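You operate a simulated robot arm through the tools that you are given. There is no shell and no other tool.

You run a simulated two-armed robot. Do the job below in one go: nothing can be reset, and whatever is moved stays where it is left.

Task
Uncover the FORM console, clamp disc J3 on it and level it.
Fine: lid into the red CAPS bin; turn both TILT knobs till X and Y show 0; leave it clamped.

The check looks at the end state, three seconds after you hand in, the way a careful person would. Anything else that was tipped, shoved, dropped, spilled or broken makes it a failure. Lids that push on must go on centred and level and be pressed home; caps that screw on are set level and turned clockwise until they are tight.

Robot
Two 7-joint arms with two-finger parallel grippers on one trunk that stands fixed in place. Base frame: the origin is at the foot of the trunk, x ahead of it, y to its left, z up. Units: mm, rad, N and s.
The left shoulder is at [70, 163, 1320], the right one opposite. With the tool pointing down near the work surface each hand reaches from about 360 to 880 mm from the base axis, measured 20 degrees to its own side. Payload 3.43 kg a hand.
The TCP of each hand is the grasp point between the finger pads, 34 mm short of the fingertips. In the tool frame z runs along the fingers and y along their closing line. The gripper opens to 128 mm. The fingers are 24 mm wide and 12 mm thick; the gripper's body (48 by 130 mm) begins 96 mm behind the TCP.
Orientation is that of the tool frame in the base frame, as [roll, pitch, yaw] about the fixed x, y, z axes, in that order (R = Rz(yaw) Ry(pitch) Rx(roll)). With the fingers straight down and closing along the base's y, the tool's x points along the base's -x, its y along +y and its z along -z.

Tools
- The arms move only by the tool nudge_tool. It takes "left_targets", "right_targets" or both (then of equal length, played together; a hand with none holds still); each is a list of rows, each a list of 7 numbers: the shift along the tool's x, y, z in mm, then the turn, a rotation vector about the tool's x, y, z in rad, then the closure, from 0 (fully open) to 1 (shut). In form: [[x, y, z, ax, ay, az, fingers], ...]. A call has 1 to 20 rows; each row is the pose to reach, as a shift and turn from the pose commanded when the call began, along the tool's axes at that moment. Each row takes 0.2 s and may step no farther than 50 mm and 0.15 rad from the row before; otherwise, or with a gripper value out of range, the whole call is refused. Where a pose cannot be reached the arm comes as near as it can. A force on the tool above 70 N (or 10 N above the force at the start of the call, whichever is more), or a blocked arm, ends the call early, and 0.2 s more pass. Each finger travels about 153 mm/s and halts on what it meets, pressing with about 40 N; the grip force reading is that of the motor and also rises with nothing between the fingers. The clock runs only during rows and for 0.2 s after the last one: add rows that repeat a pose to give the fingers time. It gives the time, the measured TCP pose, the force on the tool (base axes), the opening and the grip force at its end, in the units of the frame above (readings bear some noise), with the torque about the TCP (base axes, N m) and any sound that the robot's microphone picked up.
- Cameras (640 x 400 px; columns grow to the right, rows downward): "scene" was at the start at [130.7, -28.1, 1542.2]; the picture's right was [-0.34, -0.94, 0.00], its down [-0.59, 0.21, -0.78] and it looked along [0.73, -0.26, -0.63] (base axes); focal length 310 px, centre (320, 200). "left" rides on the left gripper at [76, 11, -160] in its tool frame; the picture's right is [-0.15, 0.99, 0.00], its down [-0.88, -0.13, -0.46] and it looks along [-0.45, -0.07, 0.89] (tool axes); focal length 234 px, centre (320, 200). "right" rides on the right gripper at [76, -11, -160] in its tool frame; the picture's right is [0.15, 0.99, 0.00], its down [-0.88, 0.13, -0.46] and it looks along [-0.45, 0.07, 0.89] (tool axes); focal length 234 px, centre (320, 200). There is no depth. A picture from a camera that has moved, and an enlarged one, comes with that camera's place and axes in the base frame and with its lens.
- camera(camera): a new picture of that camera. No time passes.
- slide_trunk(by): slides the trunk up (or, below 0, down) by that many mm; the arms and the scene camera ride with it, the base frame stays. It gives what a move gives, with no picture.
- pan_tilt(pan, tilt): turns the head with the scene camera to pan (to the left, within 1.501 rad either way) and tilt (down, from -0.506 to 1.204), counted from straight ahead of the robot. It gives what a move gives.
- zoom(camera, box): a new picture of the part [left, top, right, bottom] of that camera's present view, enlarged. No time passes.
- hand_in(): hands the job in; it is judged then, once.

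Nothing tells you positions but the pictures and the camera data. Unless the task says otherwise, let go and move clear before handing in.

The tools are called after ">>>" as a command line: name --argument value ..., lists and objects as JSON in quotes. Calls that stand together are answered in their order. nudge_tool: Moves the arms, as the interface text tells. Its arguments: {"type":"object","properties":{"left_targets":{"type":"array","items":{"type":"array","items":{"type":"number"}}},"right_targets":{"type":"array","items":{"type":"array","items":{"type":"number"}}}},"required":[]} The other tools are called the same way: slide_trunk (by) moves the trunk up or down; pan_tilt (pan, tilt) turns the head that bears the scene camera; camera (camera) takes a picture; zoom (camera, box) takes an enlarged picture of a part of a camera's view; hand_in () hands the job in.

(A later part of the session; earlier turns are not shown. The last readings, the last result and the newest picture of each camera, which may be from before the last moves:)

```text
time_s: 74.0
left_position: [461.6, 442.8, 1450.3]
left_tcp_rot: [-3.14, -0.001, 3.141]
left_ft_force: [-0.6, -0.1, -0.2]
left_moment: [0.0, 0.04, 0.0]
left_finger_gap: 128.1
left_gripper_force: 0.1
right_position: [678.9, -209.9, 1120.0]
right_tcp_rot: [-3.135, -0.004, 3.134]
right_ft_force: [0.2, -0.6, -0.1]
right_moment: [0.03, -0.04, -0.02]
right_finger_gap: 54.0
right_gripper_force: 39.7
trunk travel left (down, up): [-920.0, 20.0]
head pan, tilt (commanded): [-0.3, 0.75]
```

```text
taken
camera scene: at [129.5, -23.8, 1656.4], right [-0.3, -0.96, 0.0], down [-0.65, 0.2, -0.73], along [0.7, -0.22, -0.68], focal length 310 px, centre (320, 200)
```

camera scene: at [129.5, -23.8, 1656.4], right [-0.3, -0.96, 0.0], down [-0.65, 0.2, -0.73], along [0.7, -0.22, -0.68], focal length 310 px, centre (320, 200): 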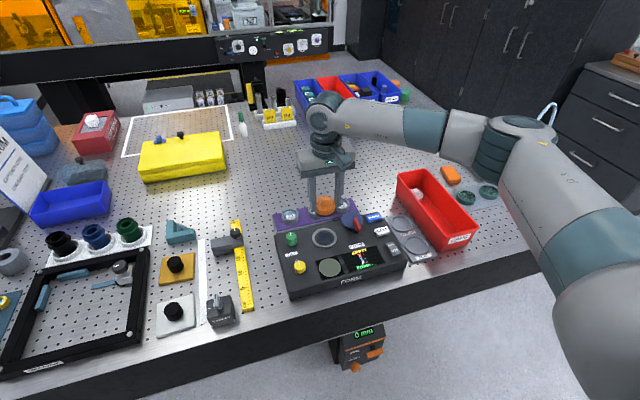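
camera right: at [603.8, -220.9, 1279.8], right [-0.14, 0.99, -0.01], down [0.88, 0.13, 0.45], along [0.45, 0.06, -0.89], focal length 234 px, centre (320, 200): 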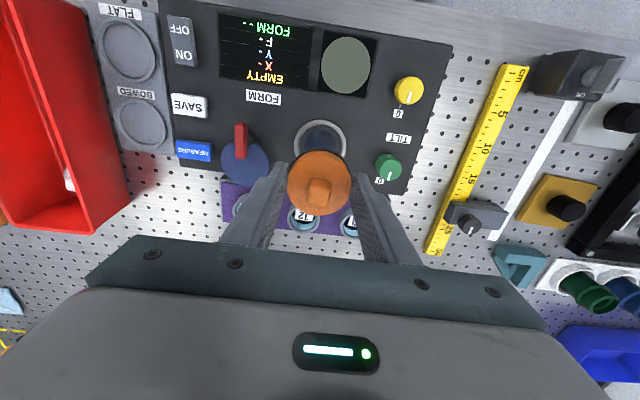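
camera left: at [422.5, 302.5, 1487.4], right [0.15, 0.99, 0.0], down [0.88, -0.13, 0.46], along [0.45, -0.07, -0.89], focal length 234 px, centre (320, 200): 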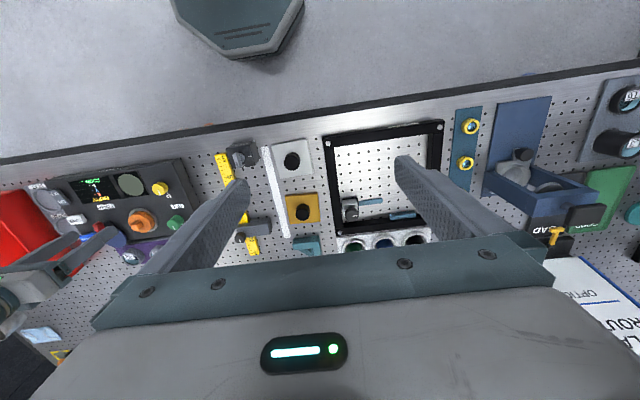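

The lid came off cleanly. Now I'll look at the CAPS bin to choose a drop position.

>>> zoom --camera "scene" --box '[380, 150, 500, 260]'

>>> zoom --camera "scene" --box '[280, 200, 400, 290]'

```text
3.64 times, centred on (440, 205) of scene
camera zoom: at [129.5, -23.8, 1656.4], right [-0.3, -0.96, 0.0], down [-0.65, 0.2, -0.73], along [0.7, -0.22, -0.68], focal length 1127 px, centre (-116, 182)
```

zoom: 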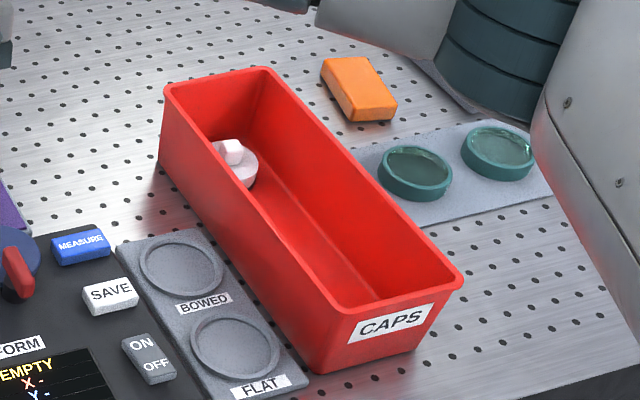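

```text
4.44 times, centred on (340, 245) of scene
camera zoom: at [129.5, -23.8, 1656.4], right [-0.3, -0.96, 0.0], down [-0.65, 0.2, -0.73], along [0.7, -0.22, -0.68], focal length 1378 px, centre (231, 0)
```

zoom: 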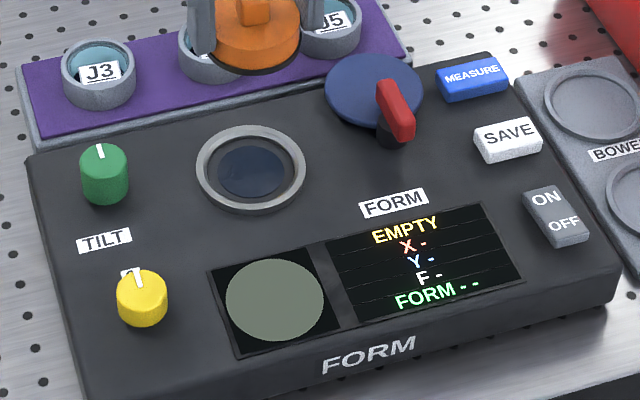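

The bin runs roughly x 570–860, y -510 to -645, with a white cap toward its back. I'll carry the lid over the empty front half and turn the wrist 90° so the fingers lie along the bin's length.

>>> nudge_tool --right_targets '[[2, -37, -5, 0, 0, 0.15, 0.7], [4, -74, -10, 0, 0, 0.3, 0.7], [6, -111, -10, 0, 0, 0.45, 0.7], [8, -148, -10, 0, 0, 0.6, 0.7], [10, -185, -10, 0, 0, 0.75, 0.7], [12, -222, -10, 0, 0, 0.9, 0.7], [14, -259, -10, 0, 0, 1.05, 0.7], [16, -296, -10, 0, 0, 1.2, 0.7], [18, -333, -10, 0, 0, 1.35, 0.7], [19, -370, -10, 0, 0, 1.5, 0.7], [19, -370, -10, 0, 0, 1.57, 0.7], [19, -370, -10, 0, 0, 1.57, 0.7]]'

>>> camera --camera "right"

>>> camera --camera "scene"

```text
time_s: 76.6
left_position: [460.3, 442.1, 1449.8]
left_tcp_rot: [3.141, -0.001, 3.14]
left_ft_force: [0.3, -0.3, 0.1]
left_moment: [-0.03, 0.02, -0.02]
left_finger_gap: 127.7
left_gripper_force: 0.1
right_position: [657.2, -577.8, 1131.3]
right_tcp_rot: [-3.139, 0.005, 1.565]
right_ft_force: [-0.4, -0.3, 0.1]
right_moment: [-0.02, 0.01, 0.01]
right_finger_gap: 53.8
right_gripper_force: 40.0
trunk travel left (down, up): [-920.0, 20.0]
head pan, tilt (commanded): [-0.3, 0.75]
```

```text
taken
camera right: at [645.8, -502.2, 1290.5], right [0.99, 0.14, 0.0], down [0.13, -0.88, 0.46], along [0.06, -0.46, -0.89], focal length 234 px, centre (320, 200)
```

right: 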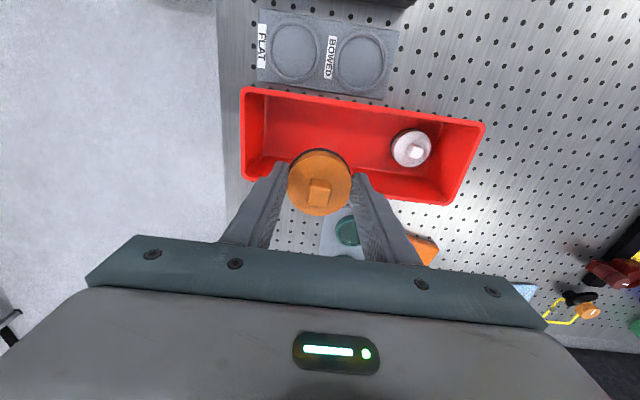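

```text
taken
camera scene: at [129.3, -23.3, 1656.4], right [-0.3, -0.96, 0.0], down [-0.65, 0.2, -0.73], along [0.7, -0.22, -0.68], focal length 310 px, centre (320, 200)
```

scene: 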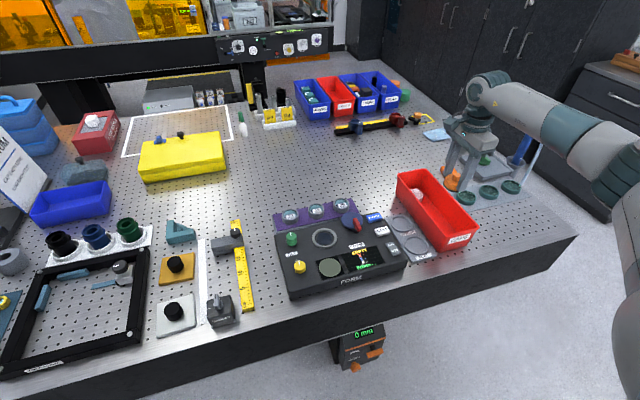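

The hand is centred over the bin's width, in its empty front part. I'll lower it by sliding the trunk down.

>>> slide_trunk --by -120

>>> camera --camera "right"

>>> camera --camera "scene"

```text
time_s: 78.1
left_position: [462.0, 442.5, 1330.6]
left_tcp_rot: [-3.141, 0.001, -3.141]
left_ft_force: [0.2, 0.7, -0.2]
left_moment: [0.0, 0.01, 0.01]
left_finger_gap: 127.8
left_gripper_force: 0.0
right_position: [656.6, -577.9, 1012.2]
right_tcp_rot: [-3.141, 0.004, 1.564]
right_ft_force: [0.7, 1.4, -0.1]
right_moment: [0.03, 0.02, 0.01]
right_finger_gap: 54.1
right_gripper_force: 39.7
trunk travel left (down, up): [-800.0, 140.0]
head pan, tilt (commanded): [-0.3, 0.75]
```

```text
taken
camera right: at [645.5, -502.5, 1170.7], right [0.99, 0.14, 0.0], down [0.13, -0.88, 0.46], along [0.06, -0.46, -0.89], focal length 234 px, centre (320, 200)
```

right: 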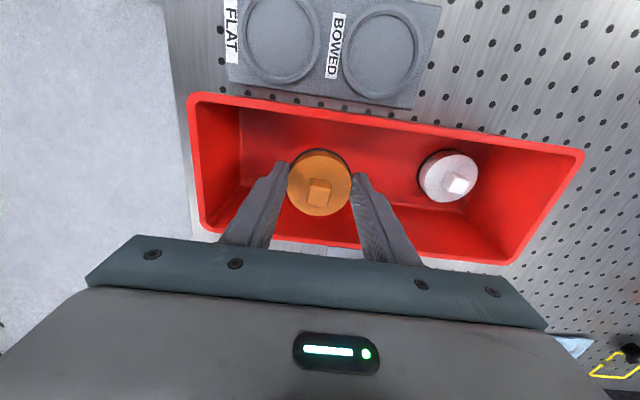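

```text
taken
camera scene: at [129.0, -23.8, 1536.5], right [-0.3, -0.96, 0.0], down [-0.65, 0.2, -0.73], along [0.7, -0.22, -0.68], focal length 310 px, centre (320, 200)
```

scene: 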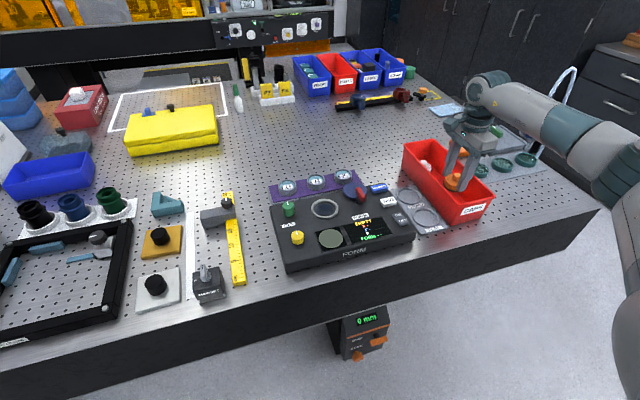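

>>> nudge_tool --right_targets '[[0, 0, 8, 0, 0, 0, 0.7], [0, 0, 16, 0, 0, 0, 0.7], [0, 0, 24, 0, 0, 0, 0.7], [0, 0, 24, 0, 0, 0, 0.7]]'

>>> zoom --camera "scene" --box '[390, 120, 510, 230]'

>>> camera --camera "right"

```text
time_s: 79.1
left_position: [460.3, 442.1, 1329.5]
left_tcp_rot: [3.141, 0.0, 3.14]
left_ft_force: [-0.1, -0.7, -0.4]
left_moment: [0.01, -0.03, -0.01]
left_finger_gap: 128.2
left_gripper_force: 0.0
right_position: [656.5, -577.5, 986.2]
right_tcp_rot: [-3.14, 0.008, 1.565]
right_ft_force: [-0.7, 0.6, -0.7]
right_moment: [0.02, -0.01, 0.0]
right_finger_gap: 54.3
right_gripper_force: 40.2
trunk travel left (down, up): [-800.0, 140.0]
head pan, tilt (commanded): [-0.3, 0.75]
```

```text
3.64 times, centred on (450, 175) of scene
camera zoom: at [129.3, -23.7, 1536.4], right [-0.3, -0.96, 0.0], down [-0.65, 0.2, -0.73], along [0.7, -0.22, -0.68], focal length 1127 px, centre (-153, 291)
```

zoom: 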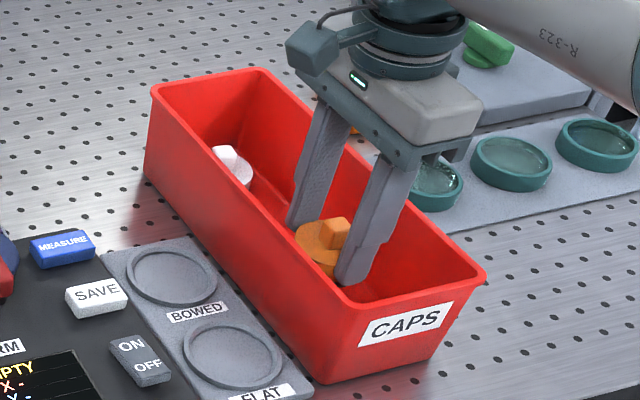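

```text
taken
camera right: at [645.4, -502.7, 1145.9], right [0.99, 0.14, 0.0], down [0.13, -0.88, 0.46], along [0.06, -0.46, -0.89], focal length 234 px, centre (320, 200)
```

right: 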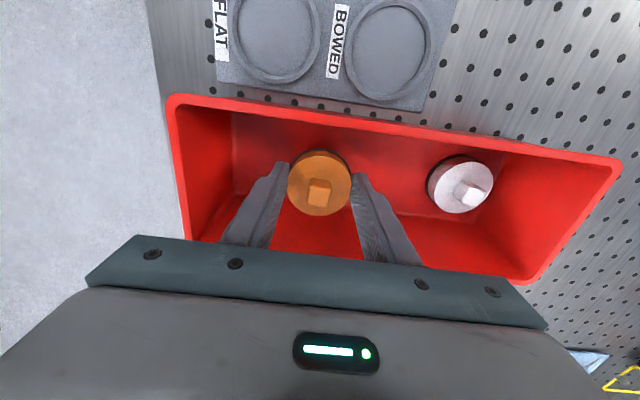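

>>> nudge_tool --right_targets '[[0, 0, 4, 0, 0, 0, 0.7], [0, 0, 8, 0, 0, 0, 0.7], [0, 0, 8, 0, 0, 0, 0.7]]'

>>> zoom --camera "scene" --box '[430, 160, 490, 215]'

```text
time_s: 79.9
left_position: [460.5, 441.9, 1331.5]
left_tcp_rot: [3.141, 0.0, -3.141]
left_ft_force: [-0.3, 0.3, -0.2]
left_moment: [0.05, 0.0, 0.0]
left_finger_gap: 127.7
left_gripper_force: 0.0
right_position: [655.4, -577.6, 978.5]
right_tcp_rot: [-3.137, 0.006, 1.564]
right_ft_force: [0.5, -0.1, -0.2]
right_moment: [-0.03, 0.02, 0.02]
right_finger_gap: 53.8
right_gripper_force: 40.0
trunk travel left (down, up): [-800.0, 140.0]
head pan, tilt (commanded): [-0.3, 0.75]
```

```text
7.27 times, centred on (460, 188) of scene
camera zoom: at [129.1, -23.7, 1536.4], right [-0.3, -0.96, 0.0], down [-0.65, 0.2, -0.73], along [0.7, -0.22, -0.68], focal length 2255 px, centre (-698, 291)
```

zoom: 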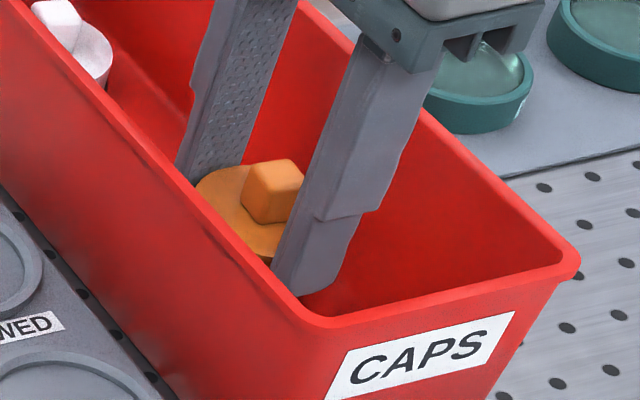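

>>> nudge_tool --right_targets '[[0, 0, 4, 0, 0, 0, 0.7], [0, 0, 8, 0, 0, 0, 0.7], [0, 0, 8, 0, 0, 0, 0.7]]'

```text
time_s: 80.7
left_position: [462.2, 442.2, 1330.7]
left_tcp_rot: [3.141, -0.001, -3.141]
left_ft_force: [0.2, -0.1, -0.2]
left_moment: [0.01, 0.02, 0.0]
left_finger_gap: 127.8
left_gripper_force: 0.0
right_position: [656.4, -579.5, 971.8]
right_tcp_rot: [-3.138, 0.008, 1.562]
right_ft_force: [-0.4, 0.4, -0.2]
right_moment: [-0.02, -0.02, 0.03]
right_finger_gap: 54.0
right_gripper_force: 40.0
trunk travel left (down, up): [-800.0, 140.0]
head pan, tilt (commanded): [-0.3, 0.75]
```

>>> nudge_tool --right_targets '[[0, 0, 3, 0, 0, 0, 0.7], [0, 0, 6, 0, 0, 0, 0.7], [0, 0, 6, 0, 0, 0, 0.7]]'

>>> zoom --camera "scene" --box '[430, 160, 490, 215]'

```text
time_s: 81.5
left_position: [462.1, 442.3, 1331.1]
left_tcp_rot: [3.141, 0.002, 3.141]
left_ft_force: [0.0, -1.2, -0.3]
left_moment: [0.03, -0.01, -0.01]
left_finger_gap: 127.9
left_gripper_force: 0.1
right_position: [656.4, -576.8, 966.3]
right_tcp_rot: [-3.138, 0.006, 1.565]
right_ft_force: [0.6, -0.3, 0.8]
right_moment: [-0.02, 0.01, 0.02]
right_finger_gap: 54.0
right_gripper_force: 40.2
trunk travel left (down, up): [-800.0, 140.0]
head pan, tilt (commanded): [-0.3, 0.75]
```

```text
7.27 times, centred on (460, 188) of scene
camera zoom: at [129.2, -23.7, 1536.4], right [-0.3, -0.96, 0.0], down [-0.65, 0.2, -0.73], along [0.7, -0.22, -0.68], focal length 2255 px, centre (-698, 291)
```

zoom: 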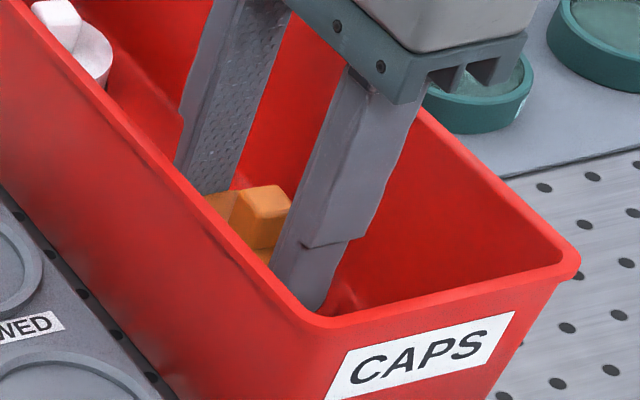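

>>> nudge_tool --right_targets '[[0, 0, 2, 0, 0, 0, 0.7], [0, 0, 4, 0, 0, 0, 0.7], [0, 0, 4, 0, 0, 0, 0.7]]'

```text
time_s: 82.3
left_position: [461.6, 444.4, 1329.5]
left_tcp_rot: [3.141, 0.001, -3.141]
left_ft_force: [0.2, -0.1, 0.7]
left_moment: [0.01, 0.02, 0.03]
left_finger_gap: 127.6
left_gripper_force: 0.0
right_position: [657.0, -577.4, 961.8]
right_tcp_rot: [-3.14, 0.005, 1.565]
right_ft_force: [1.0, 1.0, -0.2]
right_moment: [0.02, -0.01, 0.01]
right_finger_gap: 54.0
right_gripper_force: 39.6
trunk travel left (down, up): [-800.0, 140.0]
head pan, tilt (commanded): [-0.3, 0.75]
```

>>> nudge_tool --right_targets '[[0, 0, 2, 0, 0, 0, 0.7], [0, 0, 4, 0, 0, 0, 0.7], [0, 0, 6, 0, 0, 0, 0.7], [0, 0, 6, 0, 0, 0, 0.7]]'

>>> zoom --camera "scene" --box '[390, 120, 510, 230]'

>>> camera --camera "right"

```text
time_s: 83.3
left_position: [460.4, 442.7, 1329.9]
left_tcp_rot: [-3.14, 0.002, 3.141]
left_ft_force: [-0.4, 0.0, 0.1]
left_moment: [-0.02, 0.0, 0.04]
left_finger_gap: 127.9
left_gripper_force: 0.0
right_position: [656.3, -577.9, 958.0]
right_tcp_rot: [-3.141, 0.007, 1.564]
right_ft_force: [3.2, -3.0, 14.2]
right_moment: [0.13, -0.12, -0.03]
right_finger_gap: 54.0
right_gripper_force: 40.3
trunk travel left (down, up): [-800.0, 140.0]
head pan, tilt (commanded): [-0.3, 0.75]
```

```text
3.64 times, centred on (450, 175) of scene
camera zoom: at [127.9, -22.6, 1536.8], right [-0.3, -0.96, 0.0], down [-0.65, 0.2, -0.73], along [0.7, -0.22, -0.68], focal length 1127 px, centre (-153, 291)
```

zoom: 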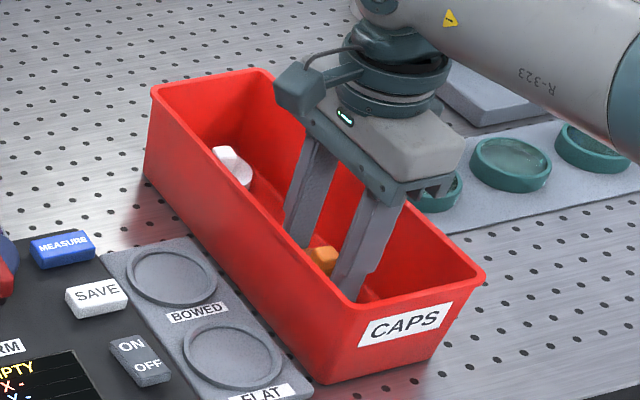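

```text
taken
camera right: at [644.9, -502.4, 1116.9], right [0.99, 0.14, 0.0], down [0.12, -0.88, 0.46], along [0.06, -0.46, -0.89], focal length 234 px, centre (320, 200)
```

right: 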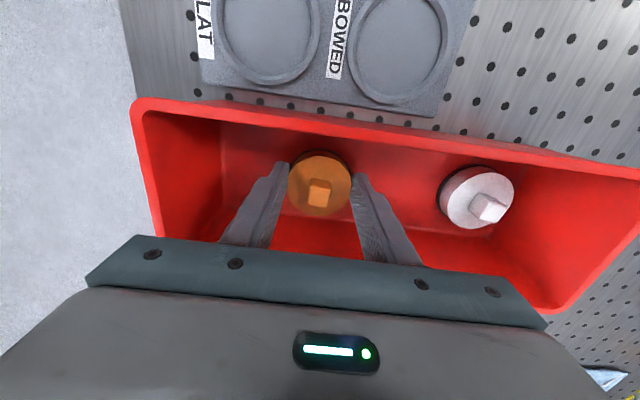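

It has touched the bin floor. I'll release gently and lift out.

>>> nudge_tool --right_targets '[[0, 0, -2, 0, 0, 0, 0.6], [0, 0, -2, 0, 0, 0, 0.5], [0, 0, -2, 0, 0, 0, 0.42], [0, 0, -2, 0, 0, 0, 0.42], [0, 0, -12, 0, 0, 0, 0.42], [0, 0, -40, 0, 0, 0, 0.42], [0, 0, -80, 0, 0, 0, 0.42], [0, 0, -120, 0, 0, 0, 0.42], [0, 0, -160, 0, 0, 0, 0.42], [0, 0, -160, 0, 0, 0, 0.42]]'

>>> camera --camera "right"

>>> camera --camera "scene"

```text
time_s: 85.5
left_position: [461.7, 442.3, 1329.9]
left_tcp_rot: [3.141, 0.0, 3.141]
left_ft_force: [-0.4, -0.7, 0.1]
left_moment: [-0.01, 0.0, 0.02]
left_finger_gap: 127.9
left_gripper_force: 0.1
right_position: [656.2, -576.3, 1114.0]
right_tcp_rot: [-3.138, 0.006, 1.563]
right_ft_force: [0.5, -0.1, 0.0]
right_moment: [0.04, 0.03, -0.01]
right_finger_gap: 74.3
right_gripper_force: 0.0
trunk travel left (down, up): [-800.0, 140.0]
head pan, tilt (commanded): [-0.3, 0.75]
```

```text
taken
camera right: at [645.5, -501.2, 1274.2], right [0.99, 0.14, 0.0], down [0.13, -0.88, 0.46], along [0.06, -0.46, -0.89], focal length 234 px, centre (320, 200)
```

right: 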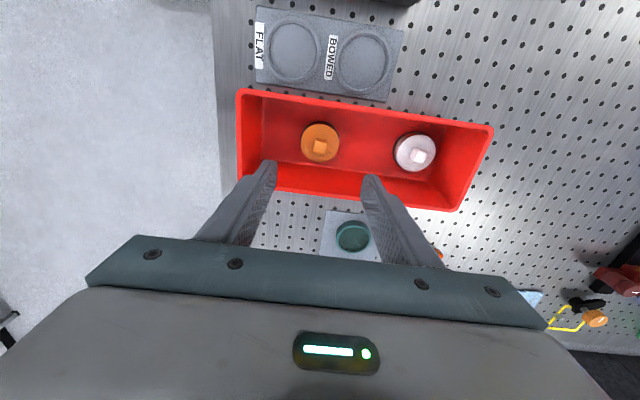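

```text
taken
camera scene: at [129.5, -24.2, 1536.4], right [-0.3, -0.96, 0.0], down [-0.65, 0.2, -0.73], along [0.7, -0.22, -0.68], focal length 310 px, centre (320, 200)
```

scene: 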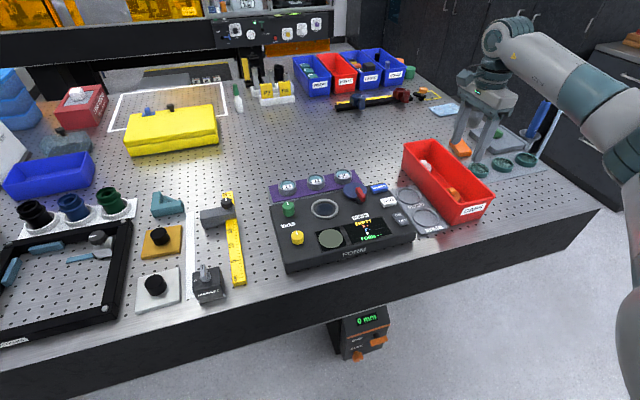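

The lid lies upright in the CAPS bin. Next I'll inspect the uncovered stage, the lever and the J3 disc closely.

>>> zoom --camera "scene" --box '[295, 180, 375, 230]'

>>> zoom --camera "scene" --box '[265, 165, 325, 205]'

>>> zoom --camera "scene" --box '[335, 170, 395, 210]'

```text
8.00 times, centred on (335, 205) of scene
camera zoom: at [129.5, -24.2, 1536.4], right [-0.3, -0.96, 0.0], down [-0.65, 0.2, -0.73], along [0.7, -0.22, -0.68], focal length 2480 px, centre (200, 160)
```

zoom: 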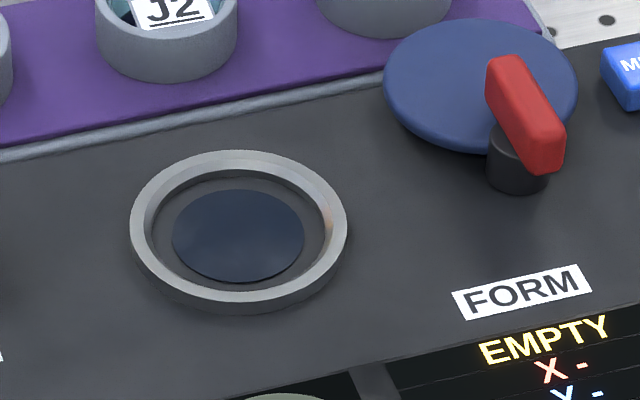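

```text
10.00 times, centred on (295, 185) of scene
camera zoom: at [129.5, -24.2, 1536.4], right [-0.3, -0.96, 0.0], down [-0.65, 0.2, -0.73], along [0.7, -0.22, -0.68], focal length 3100 px, centre (570, 350)
```

zoom: 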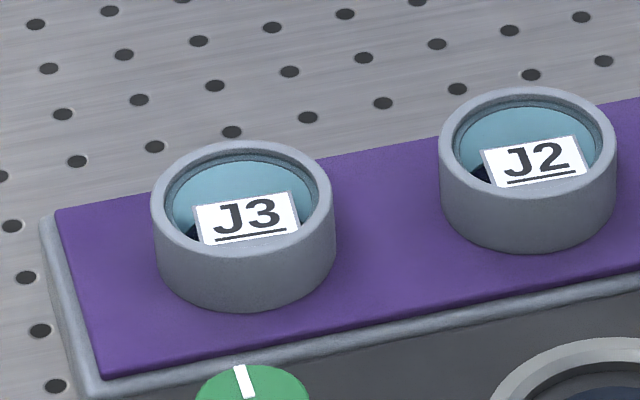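

```text
10.00 times, centred on (365, 190) of scene
camera zoom: at [129.5, -24.2, 1536.4], right [-0.3, -0.96, 0.0], down [-0.65, 0.2, -0.73], along [0.7, -0.22, -0.68], focal length 3100 px, centre (-130, 300)
```

zoom: 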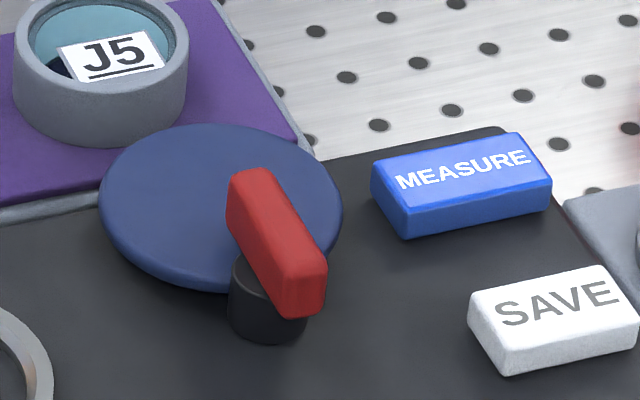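

>>> nudge_tool --right_targets '[[26, -2, -10, 0, 0, -0.15, 0.37], [52, -3, -10, 0, 0, -0.3, 0.37], [78, -5, -10, 0, 0, -0.45, 0.37], [104, -6, -10, 0, 0, -0.6, 0.37], [130, -8, -10, 0, 0, -0.75, 0.37], [156, -10, -10, 0, 0, -0.9, 0.37], [182, -12, -10, 0, 0, -1.05, 0.37], [208, -13, -10, 0, 0, -1.2, 0.37], [234, -15, -10, 0, 0, -1.35, 0.37], [260, -16, -10, 0, 0, -1.5, 0.37], [266, -16, 0, 0, 0, -1.577, 0.37], [266, -16, 0, 0, 0, -1.577, 0.37]]'

>>> camera --camera "right"

>>> zoom --camera "right" --box '[240, 80, 400, 180]'

```text
time_s: 88.1
left_position: [462.1, 443.0, 1331.1]
left_tcp_rot: [-3.141, 0.0, 3.141]
left_ft_force: [0.2, 0.1, -1.0]
left_moment: [0.03, -0.02, 0.01]
left_finger_gap: 128.0
left_gripper_force: 0.2
right_position: [642.9, -311.0, 1113.4]
right_tcp_rot: [-3.137, -0.004, -3.14]
right_ft_force: [-0.8, -0.1, 0.2]
right_moment: [0.05, 0.0, -0.03]
right_finger_gap: 80.6
right_gripper_force: 0.0
trunk travel left (down, up): [-800.0, 140.0]
head pan, tilt (commanded): [-0.3, 0.75]
```

```text
taken
camera right: at [566.8, -322.3, 1273.3], right [-0.15, 0.99, -0.01], down [0.88, 0.13, 0.45], along [0.45, 0.06, -0.89], focal length 234 px, centre (320, 200)
```

right: 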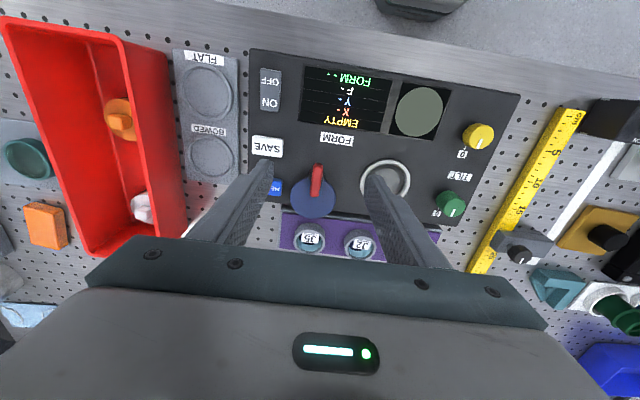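

```text
4.00 times, centred on (320, 130) of right
camera zoom: at [566.8, -322.3, 1273.3], right [-0.15, 0.99, -0.01], down [0.88, 0.13, 0.45], along [0.45, 0.06, -0.89], focal length 937 px, centre (320, 480)
```

zoom: 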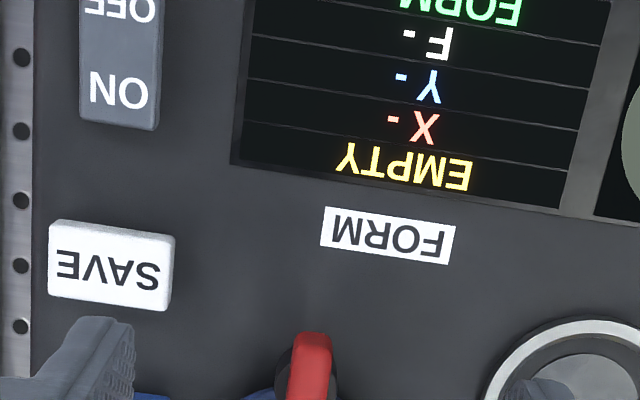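

>>> zoom --camera "right" --box '[270, 140, 430, 240]'

>>> zoom --camera "right" --box '[290, 150, 350, 225]'

```text
4.00 times, centred on (350, 190) of right
camera zoom: at [566.8, -322.3, 1273.3], right [-0.15, 0.99, -0.01], down [0.88, 0.13, 0.45], along [0.45, 0.06, -0.89], focal length 937 px, centre (200, 240)
```

zoom: 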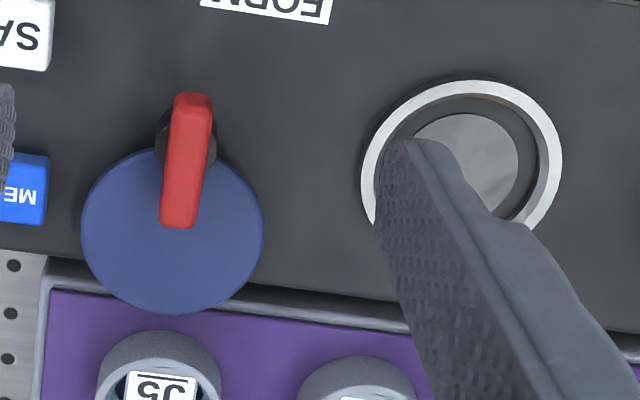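

```text
5.33 times, centred on (320, 188) of right
camera zoom: at [566.8, -322.3, 1273.3], right [-0.15, 0.99, -0.01], down [0.88, 0.13, 0.45], along [0.45, 0.06, -0.89], focal length 1249 px, centre (320, 267)
```

zoom: 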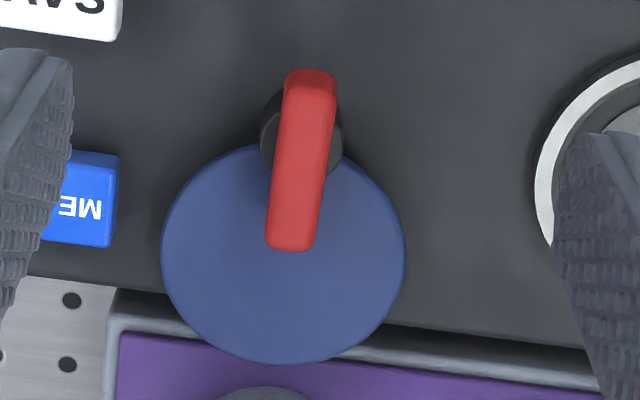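

From above, the red handle sits on a black post, and the blue disc (about 66 mm across) lies beside the post, overhanging the console's rear edge. I'll pitch the hand back for a lower-angle view of this mechanism.

>>> nudge_tool --right_targets '[[35, 0, 0, 0, -0.15, 0, 0.37], [70, 0, 0, 0, -0.3, 0, 0.37], [105, 0, 0, 0, -0.45, 0, 0.37], [140, 0, 0, 0, -0.6, 0, 0.37], [140, 0, 10, 0, -0.75, 0, 0.37], [140, 0, 10, 0, -0.75, 0, 0.37]]'

>>> camera --camera "right"

```text
time_s: 89.5
left_position: [463.1, 443.0, 1329.0]
left_tcp_rot: [-3.141, 0.001, -3.14]
left_ft_force: [0.3, 0.0, 0.3]
left_moment: [-0.05, 0.0, -0.01]
left_finger_gap: 128.1
left_gripper_force: 0.1
right_position: [528.2, -317.6, 1101.0]
right_tcp_rot: [-3.132, 0.747, -3.136]
right_ft_force: [-0.2, -1.2, 1.0]
right_moment: [0.0, 0.01, -0.04]
right_finger_gap: 80.5
right_gripper_force: 0.0
right hand out of reach, approached as far as the arm can: row 4, 5, 6
trunk travel left (down, up): [-800.0, 140.0]
head pan, tilt (commanded): [-0.3, 0.75]
```

```text
taken
camera right: at [364.4, -329.8, 1166.8], right [-0.11, 0.99, -0.11], down [0.34, 0.14, 0.93], along [0.94, 0.07, -0.35], focal length 234 px, centre (320, 200)
```

right: 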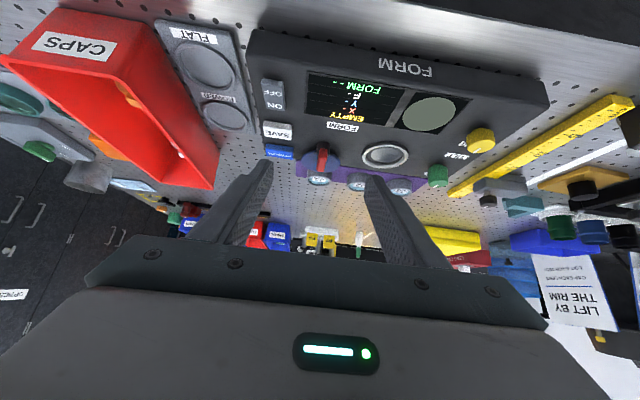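

>>> zoom --camera "right" --box '[280, 130, 360, 190]'

>>> zoom --camera "right" --box '[340, 130, 420, 200]'

```text
6.67 times, centred on (320, 160) of right
camera zoom: at [364.4, -329.8, 1166.8], right [-0.11, 0.99, -0.11], down [0.34, 0.14, 0.93], along [0.94, 0.07, -0.35], focal length 1561 px, centre (320, 467)
```

zoom: 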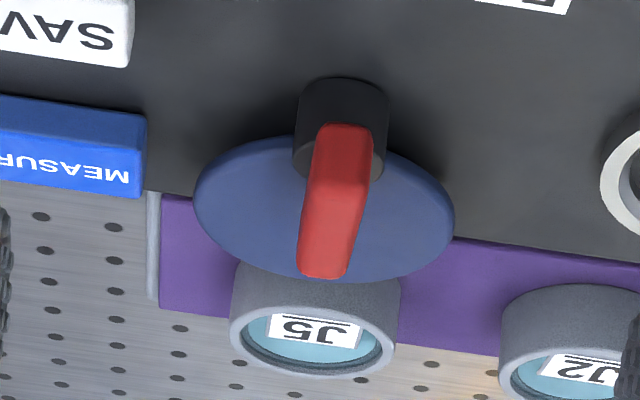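

```text
5.71 times, centred on (380, 165) of right
camera zoom: at [364.4, -329.8, 1166.8], right [-0.11, 0.99, -0.11], down [0.34, 0.14, 0.93], along [0.94, 0.07, -0.35], focal length 1338 px, centre (-23, 400)
```

zoom: 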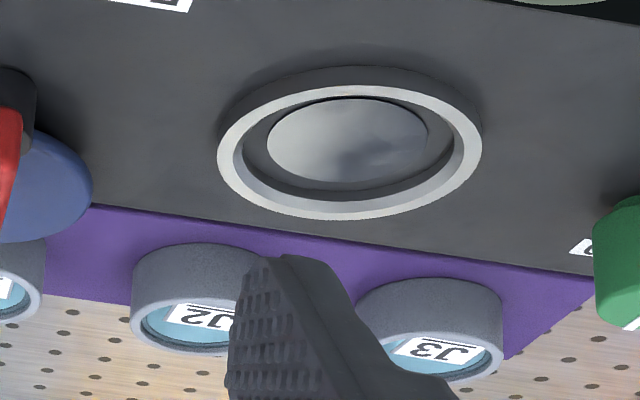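

The blue disc hangs partway up the post and appears to turn with the red handle, so this looks like the clamp lever. I'll place J3 first: back to vertical and over J3.

>>> nudge_tool --right_targets '[[-20, 25, 10, 0, 0.15, 0, 0.37], [-48, 53, 30, 0, 0.3, 0, 0.37], [-76, 81, 54, 0, 0.45, 0, 0.37], [-104, 109, 78, 0, 0.6, 0, 0.37], [-132, 137, 102, 0, 0.747, 0, 0.37], [-162, 168, 132, 0, 0.747, 0, 0.37], [-162, 168, 132, 0, 0.747, 0, 0.37]]'

>>> camera --camera "right"

```text
refused: row 6 steps farther than a row can; nothing moved
```

```text
taken
camera right: at [364.4, -329.8, 1166.8], right [-0.11, 0.99, -0.11], down [0.34, 0.14, 0.93], along [0.94, 0.07, -0.35], focal length 234 px, centre (320, 200)
```

right: 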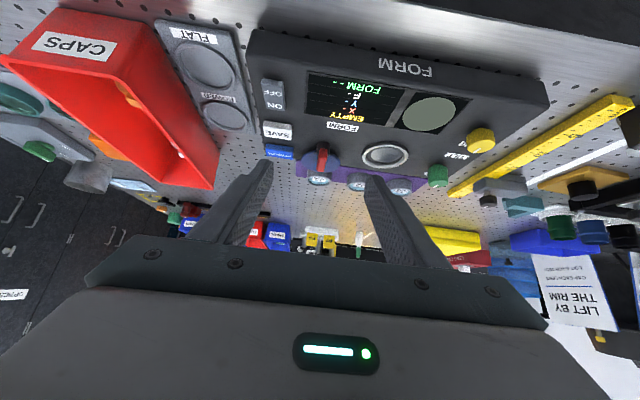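

>>> nudge_tool --right_targets '[[-23, 24, 19, 0, 0.15, 0, 0.37], [-46, 48, 38, 0, 0.3, 0, 0.37], [-69, 72, 57, 0, 0.45, 0, 0.37], [-92, 96, 75, 0, 0.6, 0, 0.37], [-115, 120, 94, 0, 0.747, 0, 0.37], [-138, 144, 113, 0, 0.747, 0, 0.37], [-162, 168, 132, 0, 0.747, 0, 0.37], [-162, 168, 132, 0, 0.747, 0, 0.37]]'

>>> camera --camera "right"

>>> zoom --camera "right" --box '[260, 120, 400, 210]'

```text
time_s: 91.3
left_position: [461.1, 441.8, 1330.1]
left_tcp_rot: [3.141, 0.001, -3.14]
left_ft_force: [-0.1, -0.2, 1.2]
left_moment: [0.02, 0.02, 0.0]
left_finger_gap: 127.9
left_gripper_force: 0.2
right_position: [739.4, -149.4, 1113.4]
right_tcp_rot: [-3.136, -0.001, -3.139]
right_ft_force: [0.2, 1.0, 0.3]
right_moment: [0.02, -0.03, -0.02]
right_finger_gap: 80.5
right_gripper_force: 0.0
trunk travel left (down, up): [-800.0, 140.0]
head pan, tilt (commanded): [-0.3, 0.75]
```

```text
taken
camera right: at [662.7, -161.2, 1271.9], right [-0.15, 0.99, -0.01], down [0.88, 0.13, 0.45], along [0.45, 0.06, -0.89], focal length 234 px, centre (320, 200)
```

right: 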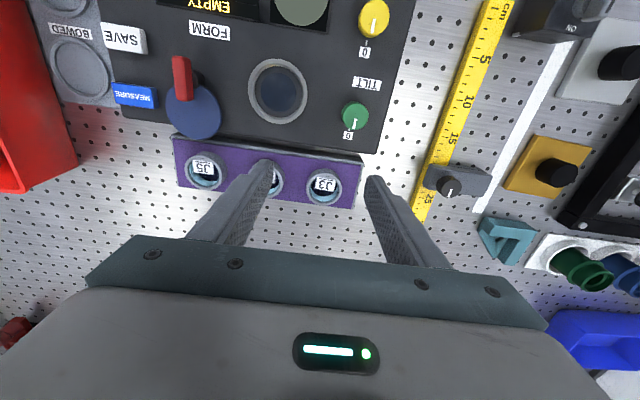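

```text
4.44 times, centred on (330, 165) of right
camera zoom: at [662.7, -161.2, 1271.9], right [-0.15, 0.99, -0.01], down [0.88, 0.13, 0.45], along [0.45, 0.06, -0.89], focal length 1041 px, centre (276, 356)
```

zoom: 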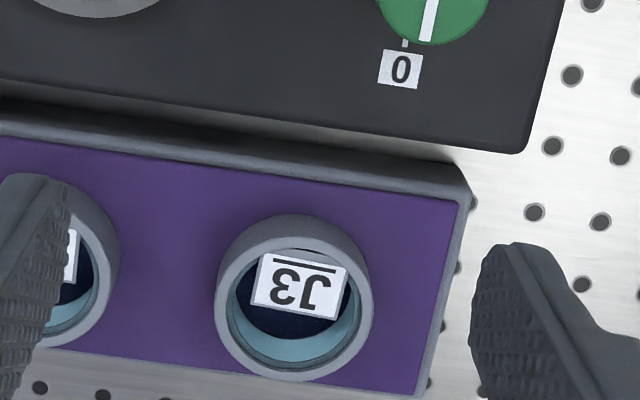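

J3 is about 52 mm across and 23 mm tall, with its top at about z 958 and centre near (804, -135). I'll move above it with a 64 mm opening and check alignment.

>>> nudge_tool --right_targets '[[-32, 7, 0, 0, 0, 0, 0.5], [-65, 14.5, 0, 0, 0, 0, 0.5], [-65, 14.5, 40, 0, 0, 0, 0.5], [-65, 14.5, 80, 0, 0, 0, 0.5], [-65, 14.5, 100, 0, 0, 0, 0.5], [-65, 14.5, 100, 0, 0, 0, 0.5]]'

>>> camera --camera "right"

>>> zoom --camera "right" --box '[240, 90, 400, 190]'

>>> zoom --camera "scene" --box '[255, 150, 335, 210]'

```text
time_s: 92.7
left_position: [460.7, 442.6, 1329.9]
left_tcp_rot: [-3.141, 0.0, 3.141]
left_ft_force: [0.4, -0.3, 0.0]
left_moment: [-0.02, 0.03, -0.01]
left_finger_gap: 128.1
left_gripper_force: 0.1
right_position: [803.8, -136.8, 1012.7]
right_tcp_rot: [-3.137, 0.0, 3.14]
right_ft_force: [-0.2, 0.8, 0.3]
right_moment: [0.03, 0.04, 0.02]
right_finger_gap: 64.1
right_gripper_force: 0.1
trunk travel left (down, up): [-800.0, 140.0]
head pan, tilt (commanded): [-0.3, 0.75]
```

```text
taken
camera right: at [726.7, -147.8, 1172.6], right [-0.15, 0.99, -0.01], down [0.88, 0.13, 0.46], along [0.45, 0.06, -0.89], focal length 234 px, centre (320, 200)
```

right: 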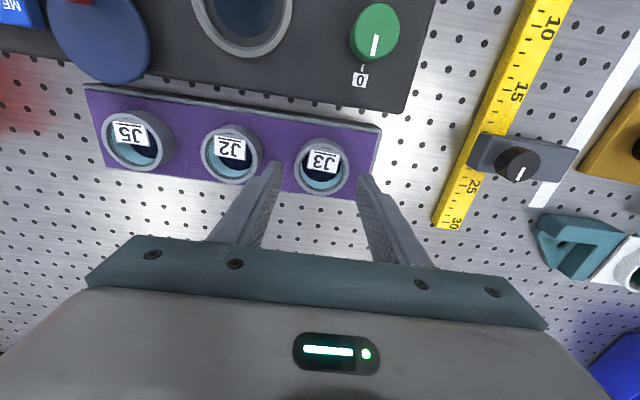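

```text
4.00 times, centred on (320, 140) of right
camera zoom: at [726.7, -147.8, 1172.6], right [-0.15, 0.99, -0.01], down [0.88, 0.13, 0.46], along [0.45, 0.06, -0.89], focal length 937 px, centre (320, 440)
```

zoom: 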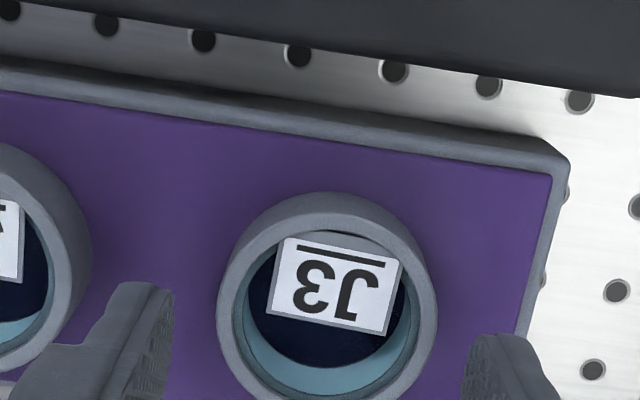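

```text
6.67 times, centred on (295, 180) of scene
camera zoom: at [128.8, -24.3, 1536.5], right [-0.3, -0.96, 0.0], down [-0.65, 0.2, -0.73], along [0.7, -0.22, -0.68], focal length 2067 px, centre (487, 333)
```

zoom: 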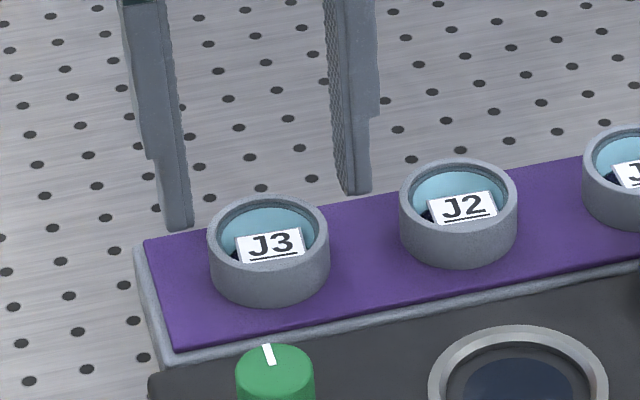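

>>> nudge_tool --right_targets '[[1.5, 1, 12, 0, 0, 0, 0.5], [1.5, 1, 24, 0, 0, 0, 0.5], [1.5, 1, 32, 0, 0, 0, 0.5], [1.5, 1, 32, 0, 0, 0, 0.5]]'

>>> zoom --camera "right" --box '[240, 90, 400, 190]'

>>> zoom --camera "scene" --box '[255, 150, 335, 210]'

```text
time_s: 93.7
left_position: [461.7, 442.0, 1329.4]
left_tcp_rot: [-3.141, 0.0, 3.141]
left_ft_force: [-0.2, -0.3, -0.3]
left_moment: [-0.01, 0.0, -0.01]
left_finger_gap: 128.1
left_gripper_force: 0.0
right_position: [801.0, -135.3, 980.9]
right_tcp_rot: [-3.136, -0.001, 3.141]
right_ft_force: [-0.1, 0.1, -0.7]
right_moment: [0.0, 0.01, 0.03]
right_finger_gap: 63.9
right_gripper_force: 0.1
trunk travel left (down, up): [-800.0, 140.0]
head pan, tilt (commanded): [-0.3, 0.75]
```

```text
4.00 times, centred on (320, 140) of right
camera zoom: at [724.6, -146.6, 1141.2], right [-0.15, 0.99, -0.01], down [0.88, 0.13, 0.45], along [0.45, 0.06, -0.89], focal length 937 px, centre (320, 440)
```

zoom: 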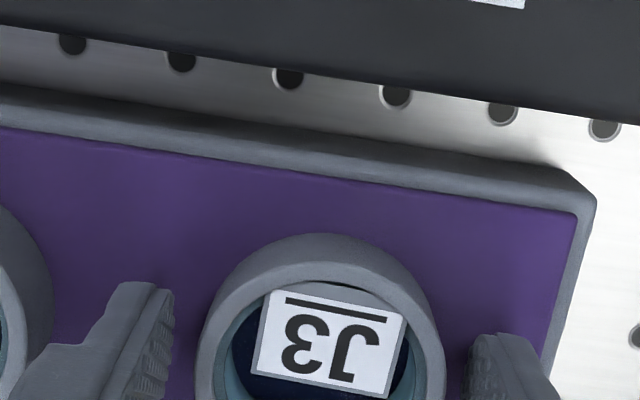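

```text
6.67 times, centred on (295, 180) of scene
camera zoom: at [129.2, -23.5, 1536.4], right [-0.3, -0.96, 0.0], down [-0.65, 0.2, -0.73], along [0.7, -0.22, -0.68], focal length 2067 px, centre (487, 333)
```

zoom: 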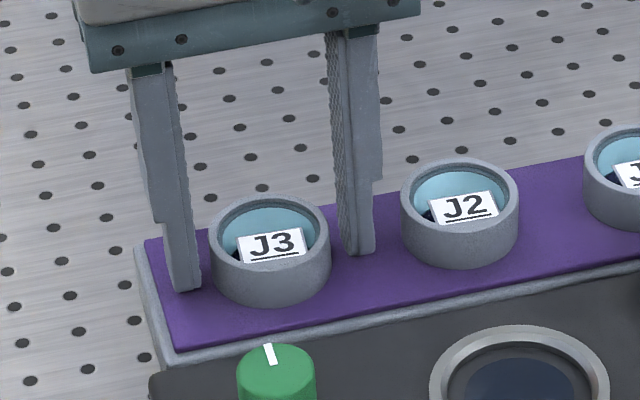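

Both fingers straddle J3 at about mid-height. Closing.

>>> nudge_tool --right_targets '[[0, 0, 0, 0, 0, 0, 0.54], [0, 0, 0, 0, 0, 0, 0.57], [0, 0, 0, 0, 0, 0, 0.6], [0, 0, 0, 0, 0, 0, 0.65], [0, 0, 0, 0, 0, 0, 0.65]]'

>>> zoom --camera "scene" --box '[255, 150, 335, 210]'

```text
time_s: 94.9
left_position: [461.9, 442.2, 1329.7]
left_tcp_rot: [3.141, 0.001, -3.141]
left_ft_force: [0.1, 0.6, -0.4]
left_moment: [0.03, -0.01, 0.01]
left_finger_gap: 128.0
left_gripper_force: 0.0
right_position: [801.4, -135.4, 981.1]
right_tcp_rot: [-3.135, 0.001, -3.141]
right_ft_force: [-0.1, 0.1, 0.2]
right_moment: [0.07, -0.01, -0.01]
right_finger_gap: 50.5
right_gripper_force: 40.6
trunk travel left (down, up): [-800.0, 140.0]
head pan, tilt (commanded): [-0.3, 0.75]
```

```text
6.67 times, centred on (295, 180) of scene
camera zoom: at [129.3, -23.5, 1536.4], right [-0.3, -0.96, 0.0], down [-0.65, 0.2, -0.73], along [0.7, -0.22, -0.68], focal length 2067 px, centre (487, 333)
```

zoom: 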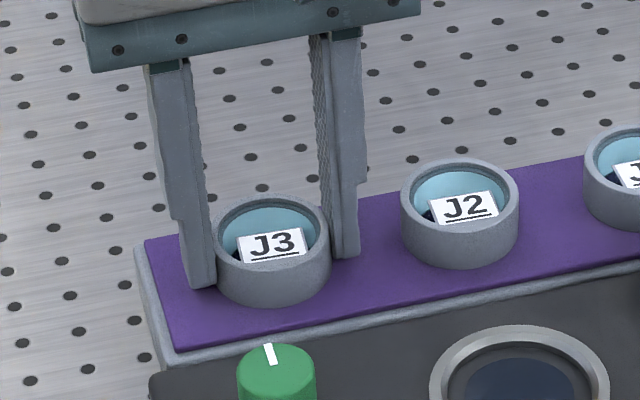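

J3 is gripped at 50.5 mm. Lifting straight up.

>>> nudge_tool --right_targets '[[0, 0, -5, 0, 0, 0, 0.65], [0, 0, -15, 0, 0, 0, 0.65], [0, 0, -35, 0, 0, 0, 0.65], [0, 0, -60, 0, 0, 0, 0.65], [0, 0, -85, 0, 0, 0, 0.65], [0, 0, -100, 0, 0, 0, 0.65], [0, 0, -100, 0, 0, 0, 0.65]]'

>>> camera --camera "right"

>>> zoom --camera "right" --box '[240, 140, 400, 240]'

>>> zoom --camera "scene" --box '[255, 120, 375, 210]'

```text
time_s: 96.5
left_position: [462.4, 443.3, 1328.9]
left_tcp_rot: [-3.141, 0.0, 3.14]
left_ft_force: [-0.2, 0.0, 0.4]
left_moment: [-0.02, 0.0, 0.02]
left_finger_gap: 128.0
left_gripper_force: 0.1
right_position: [803.4, -135.2, 1080.0]
right_tcp_rot: [-3.136, -0.002, 3.141]
right_ft_force: [-0.9, 0.7, -0.8]
right_moment: [-0.01, 0.02, -0.02]
right_finger_gap: 50.2
right_gripper_force: 40.1
trunk travel left (down, up): [-800.0, 140.0]
head pan, tilt (commanded): [-0.3, 0.75]
```

```text
taken
camera right: at [726.5, -147.0, 1240.8], right [-0.15, 0.99, -0.01], down [0.88, 0.13, 0.45], along [0.45, 0.06, -0.89], focal length 234 px, centre (320, 200)
```

right: 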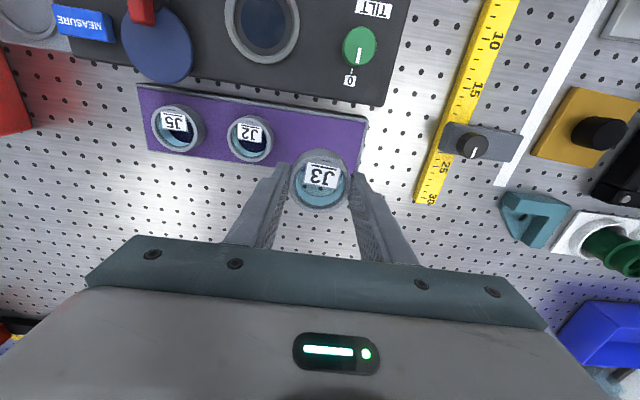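

```text
4.00 times, centred on (320, 190) of right
camera zoom: at [726.5, -147.0, 1240.8], right [-0.15, 0.99, -0.01], down [0.88, 0.13, 0.45], along [0.45, 0.06, -0.89], focal length 937 px, centre (320, 240)
```

zoom: 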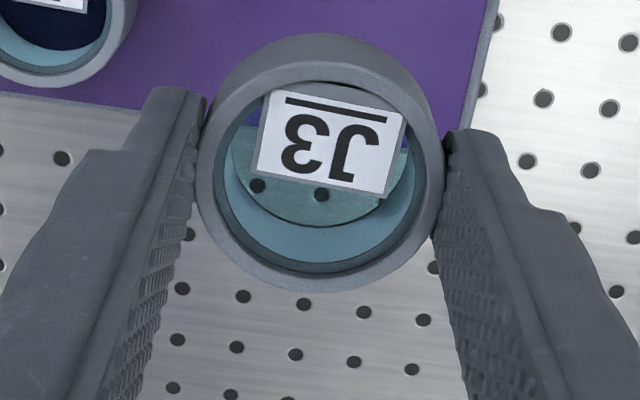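

```text
4.44 times, centred on (315, 165) of scene
camera zoom: at [129.6, -23.7, 1536.4], right [-0.3, -0.96, 0.0], down [-0.65, 0.2, -0.73], along [0.7, -0.22, -0.68], focal length 1378 px, centre (342, 356)
```

zoom: 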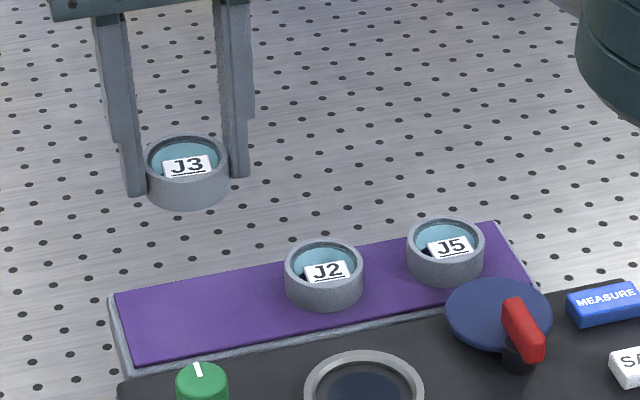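

J3 is held level and centred. I'll carry it over the stage and line up with the ring.

>>> nudge_tool --right_targets '[[40, -25, 0, 0, 0, 0, 0.65], [80, -50, 0, 0, 0, 0, 0.65], [122, -75, 0, 0, 0, 0, 0.65], [122, -75, 0, 0, 0, 0, 0.65]]'

>>> zoom --camera "right" --box '[240, 110, 400, 210]'

>>> zoom --camera "scene" --box '[275, 150, 375, 225]'

```text
time_s: 97.5
left_position: [461.5, 443.0, 1329.2]
left_tcp_rot: [3.141, -0.001, 3.141]
left_ft_force: [-0.2, -0.5, 0.0]
left_moment: [-0.02, 0.0, 0.01]
left_finger_gap: 127.7
left_gripper_force: 0.0
right_position: [679.8, -211.5, 1082.4]
right_tcp_rot: [-3.137, 0.001, 3.141]
right_ft_force: [0.5, 0.6, -0.9]
right_moment: [0.0, 0.02, -0.02]
right_finger_gap: 50.5
right_gripper_force: 39.7
trunk travel left (down, up): [-800.0, 140.0]
head pan, tilt (commanded): [-0.3, 0.75]
```

```text
4.00 times, centred on (320, 160) of right
camera zoom: at [602.8, -222.0, 1243.3], right [-0.15, 0.99, -0.01], down [0.88, 0.13, 0.45], along [0.45, 0.06, -0.89], focal length 937 px, centre (320, 360)
```

zoom: 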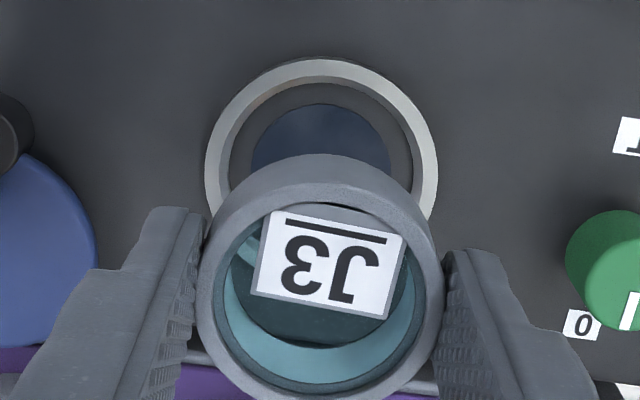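

```text
5.33 times, centred on (325, 188) of scene
camera zoom: at [129.9, -23.3, 1536.4], right [-0.3, -0.96, 0.0], down [-0.65, 0.2, -0.73], along [0.7, -0.22, -0.68], focal length 1653 px, centre (293, 267)
```

zoom: 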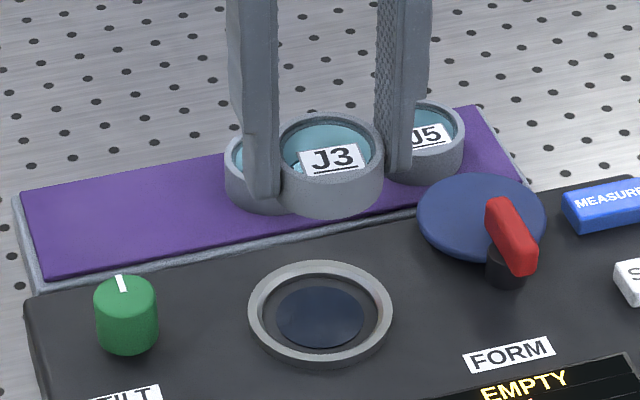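

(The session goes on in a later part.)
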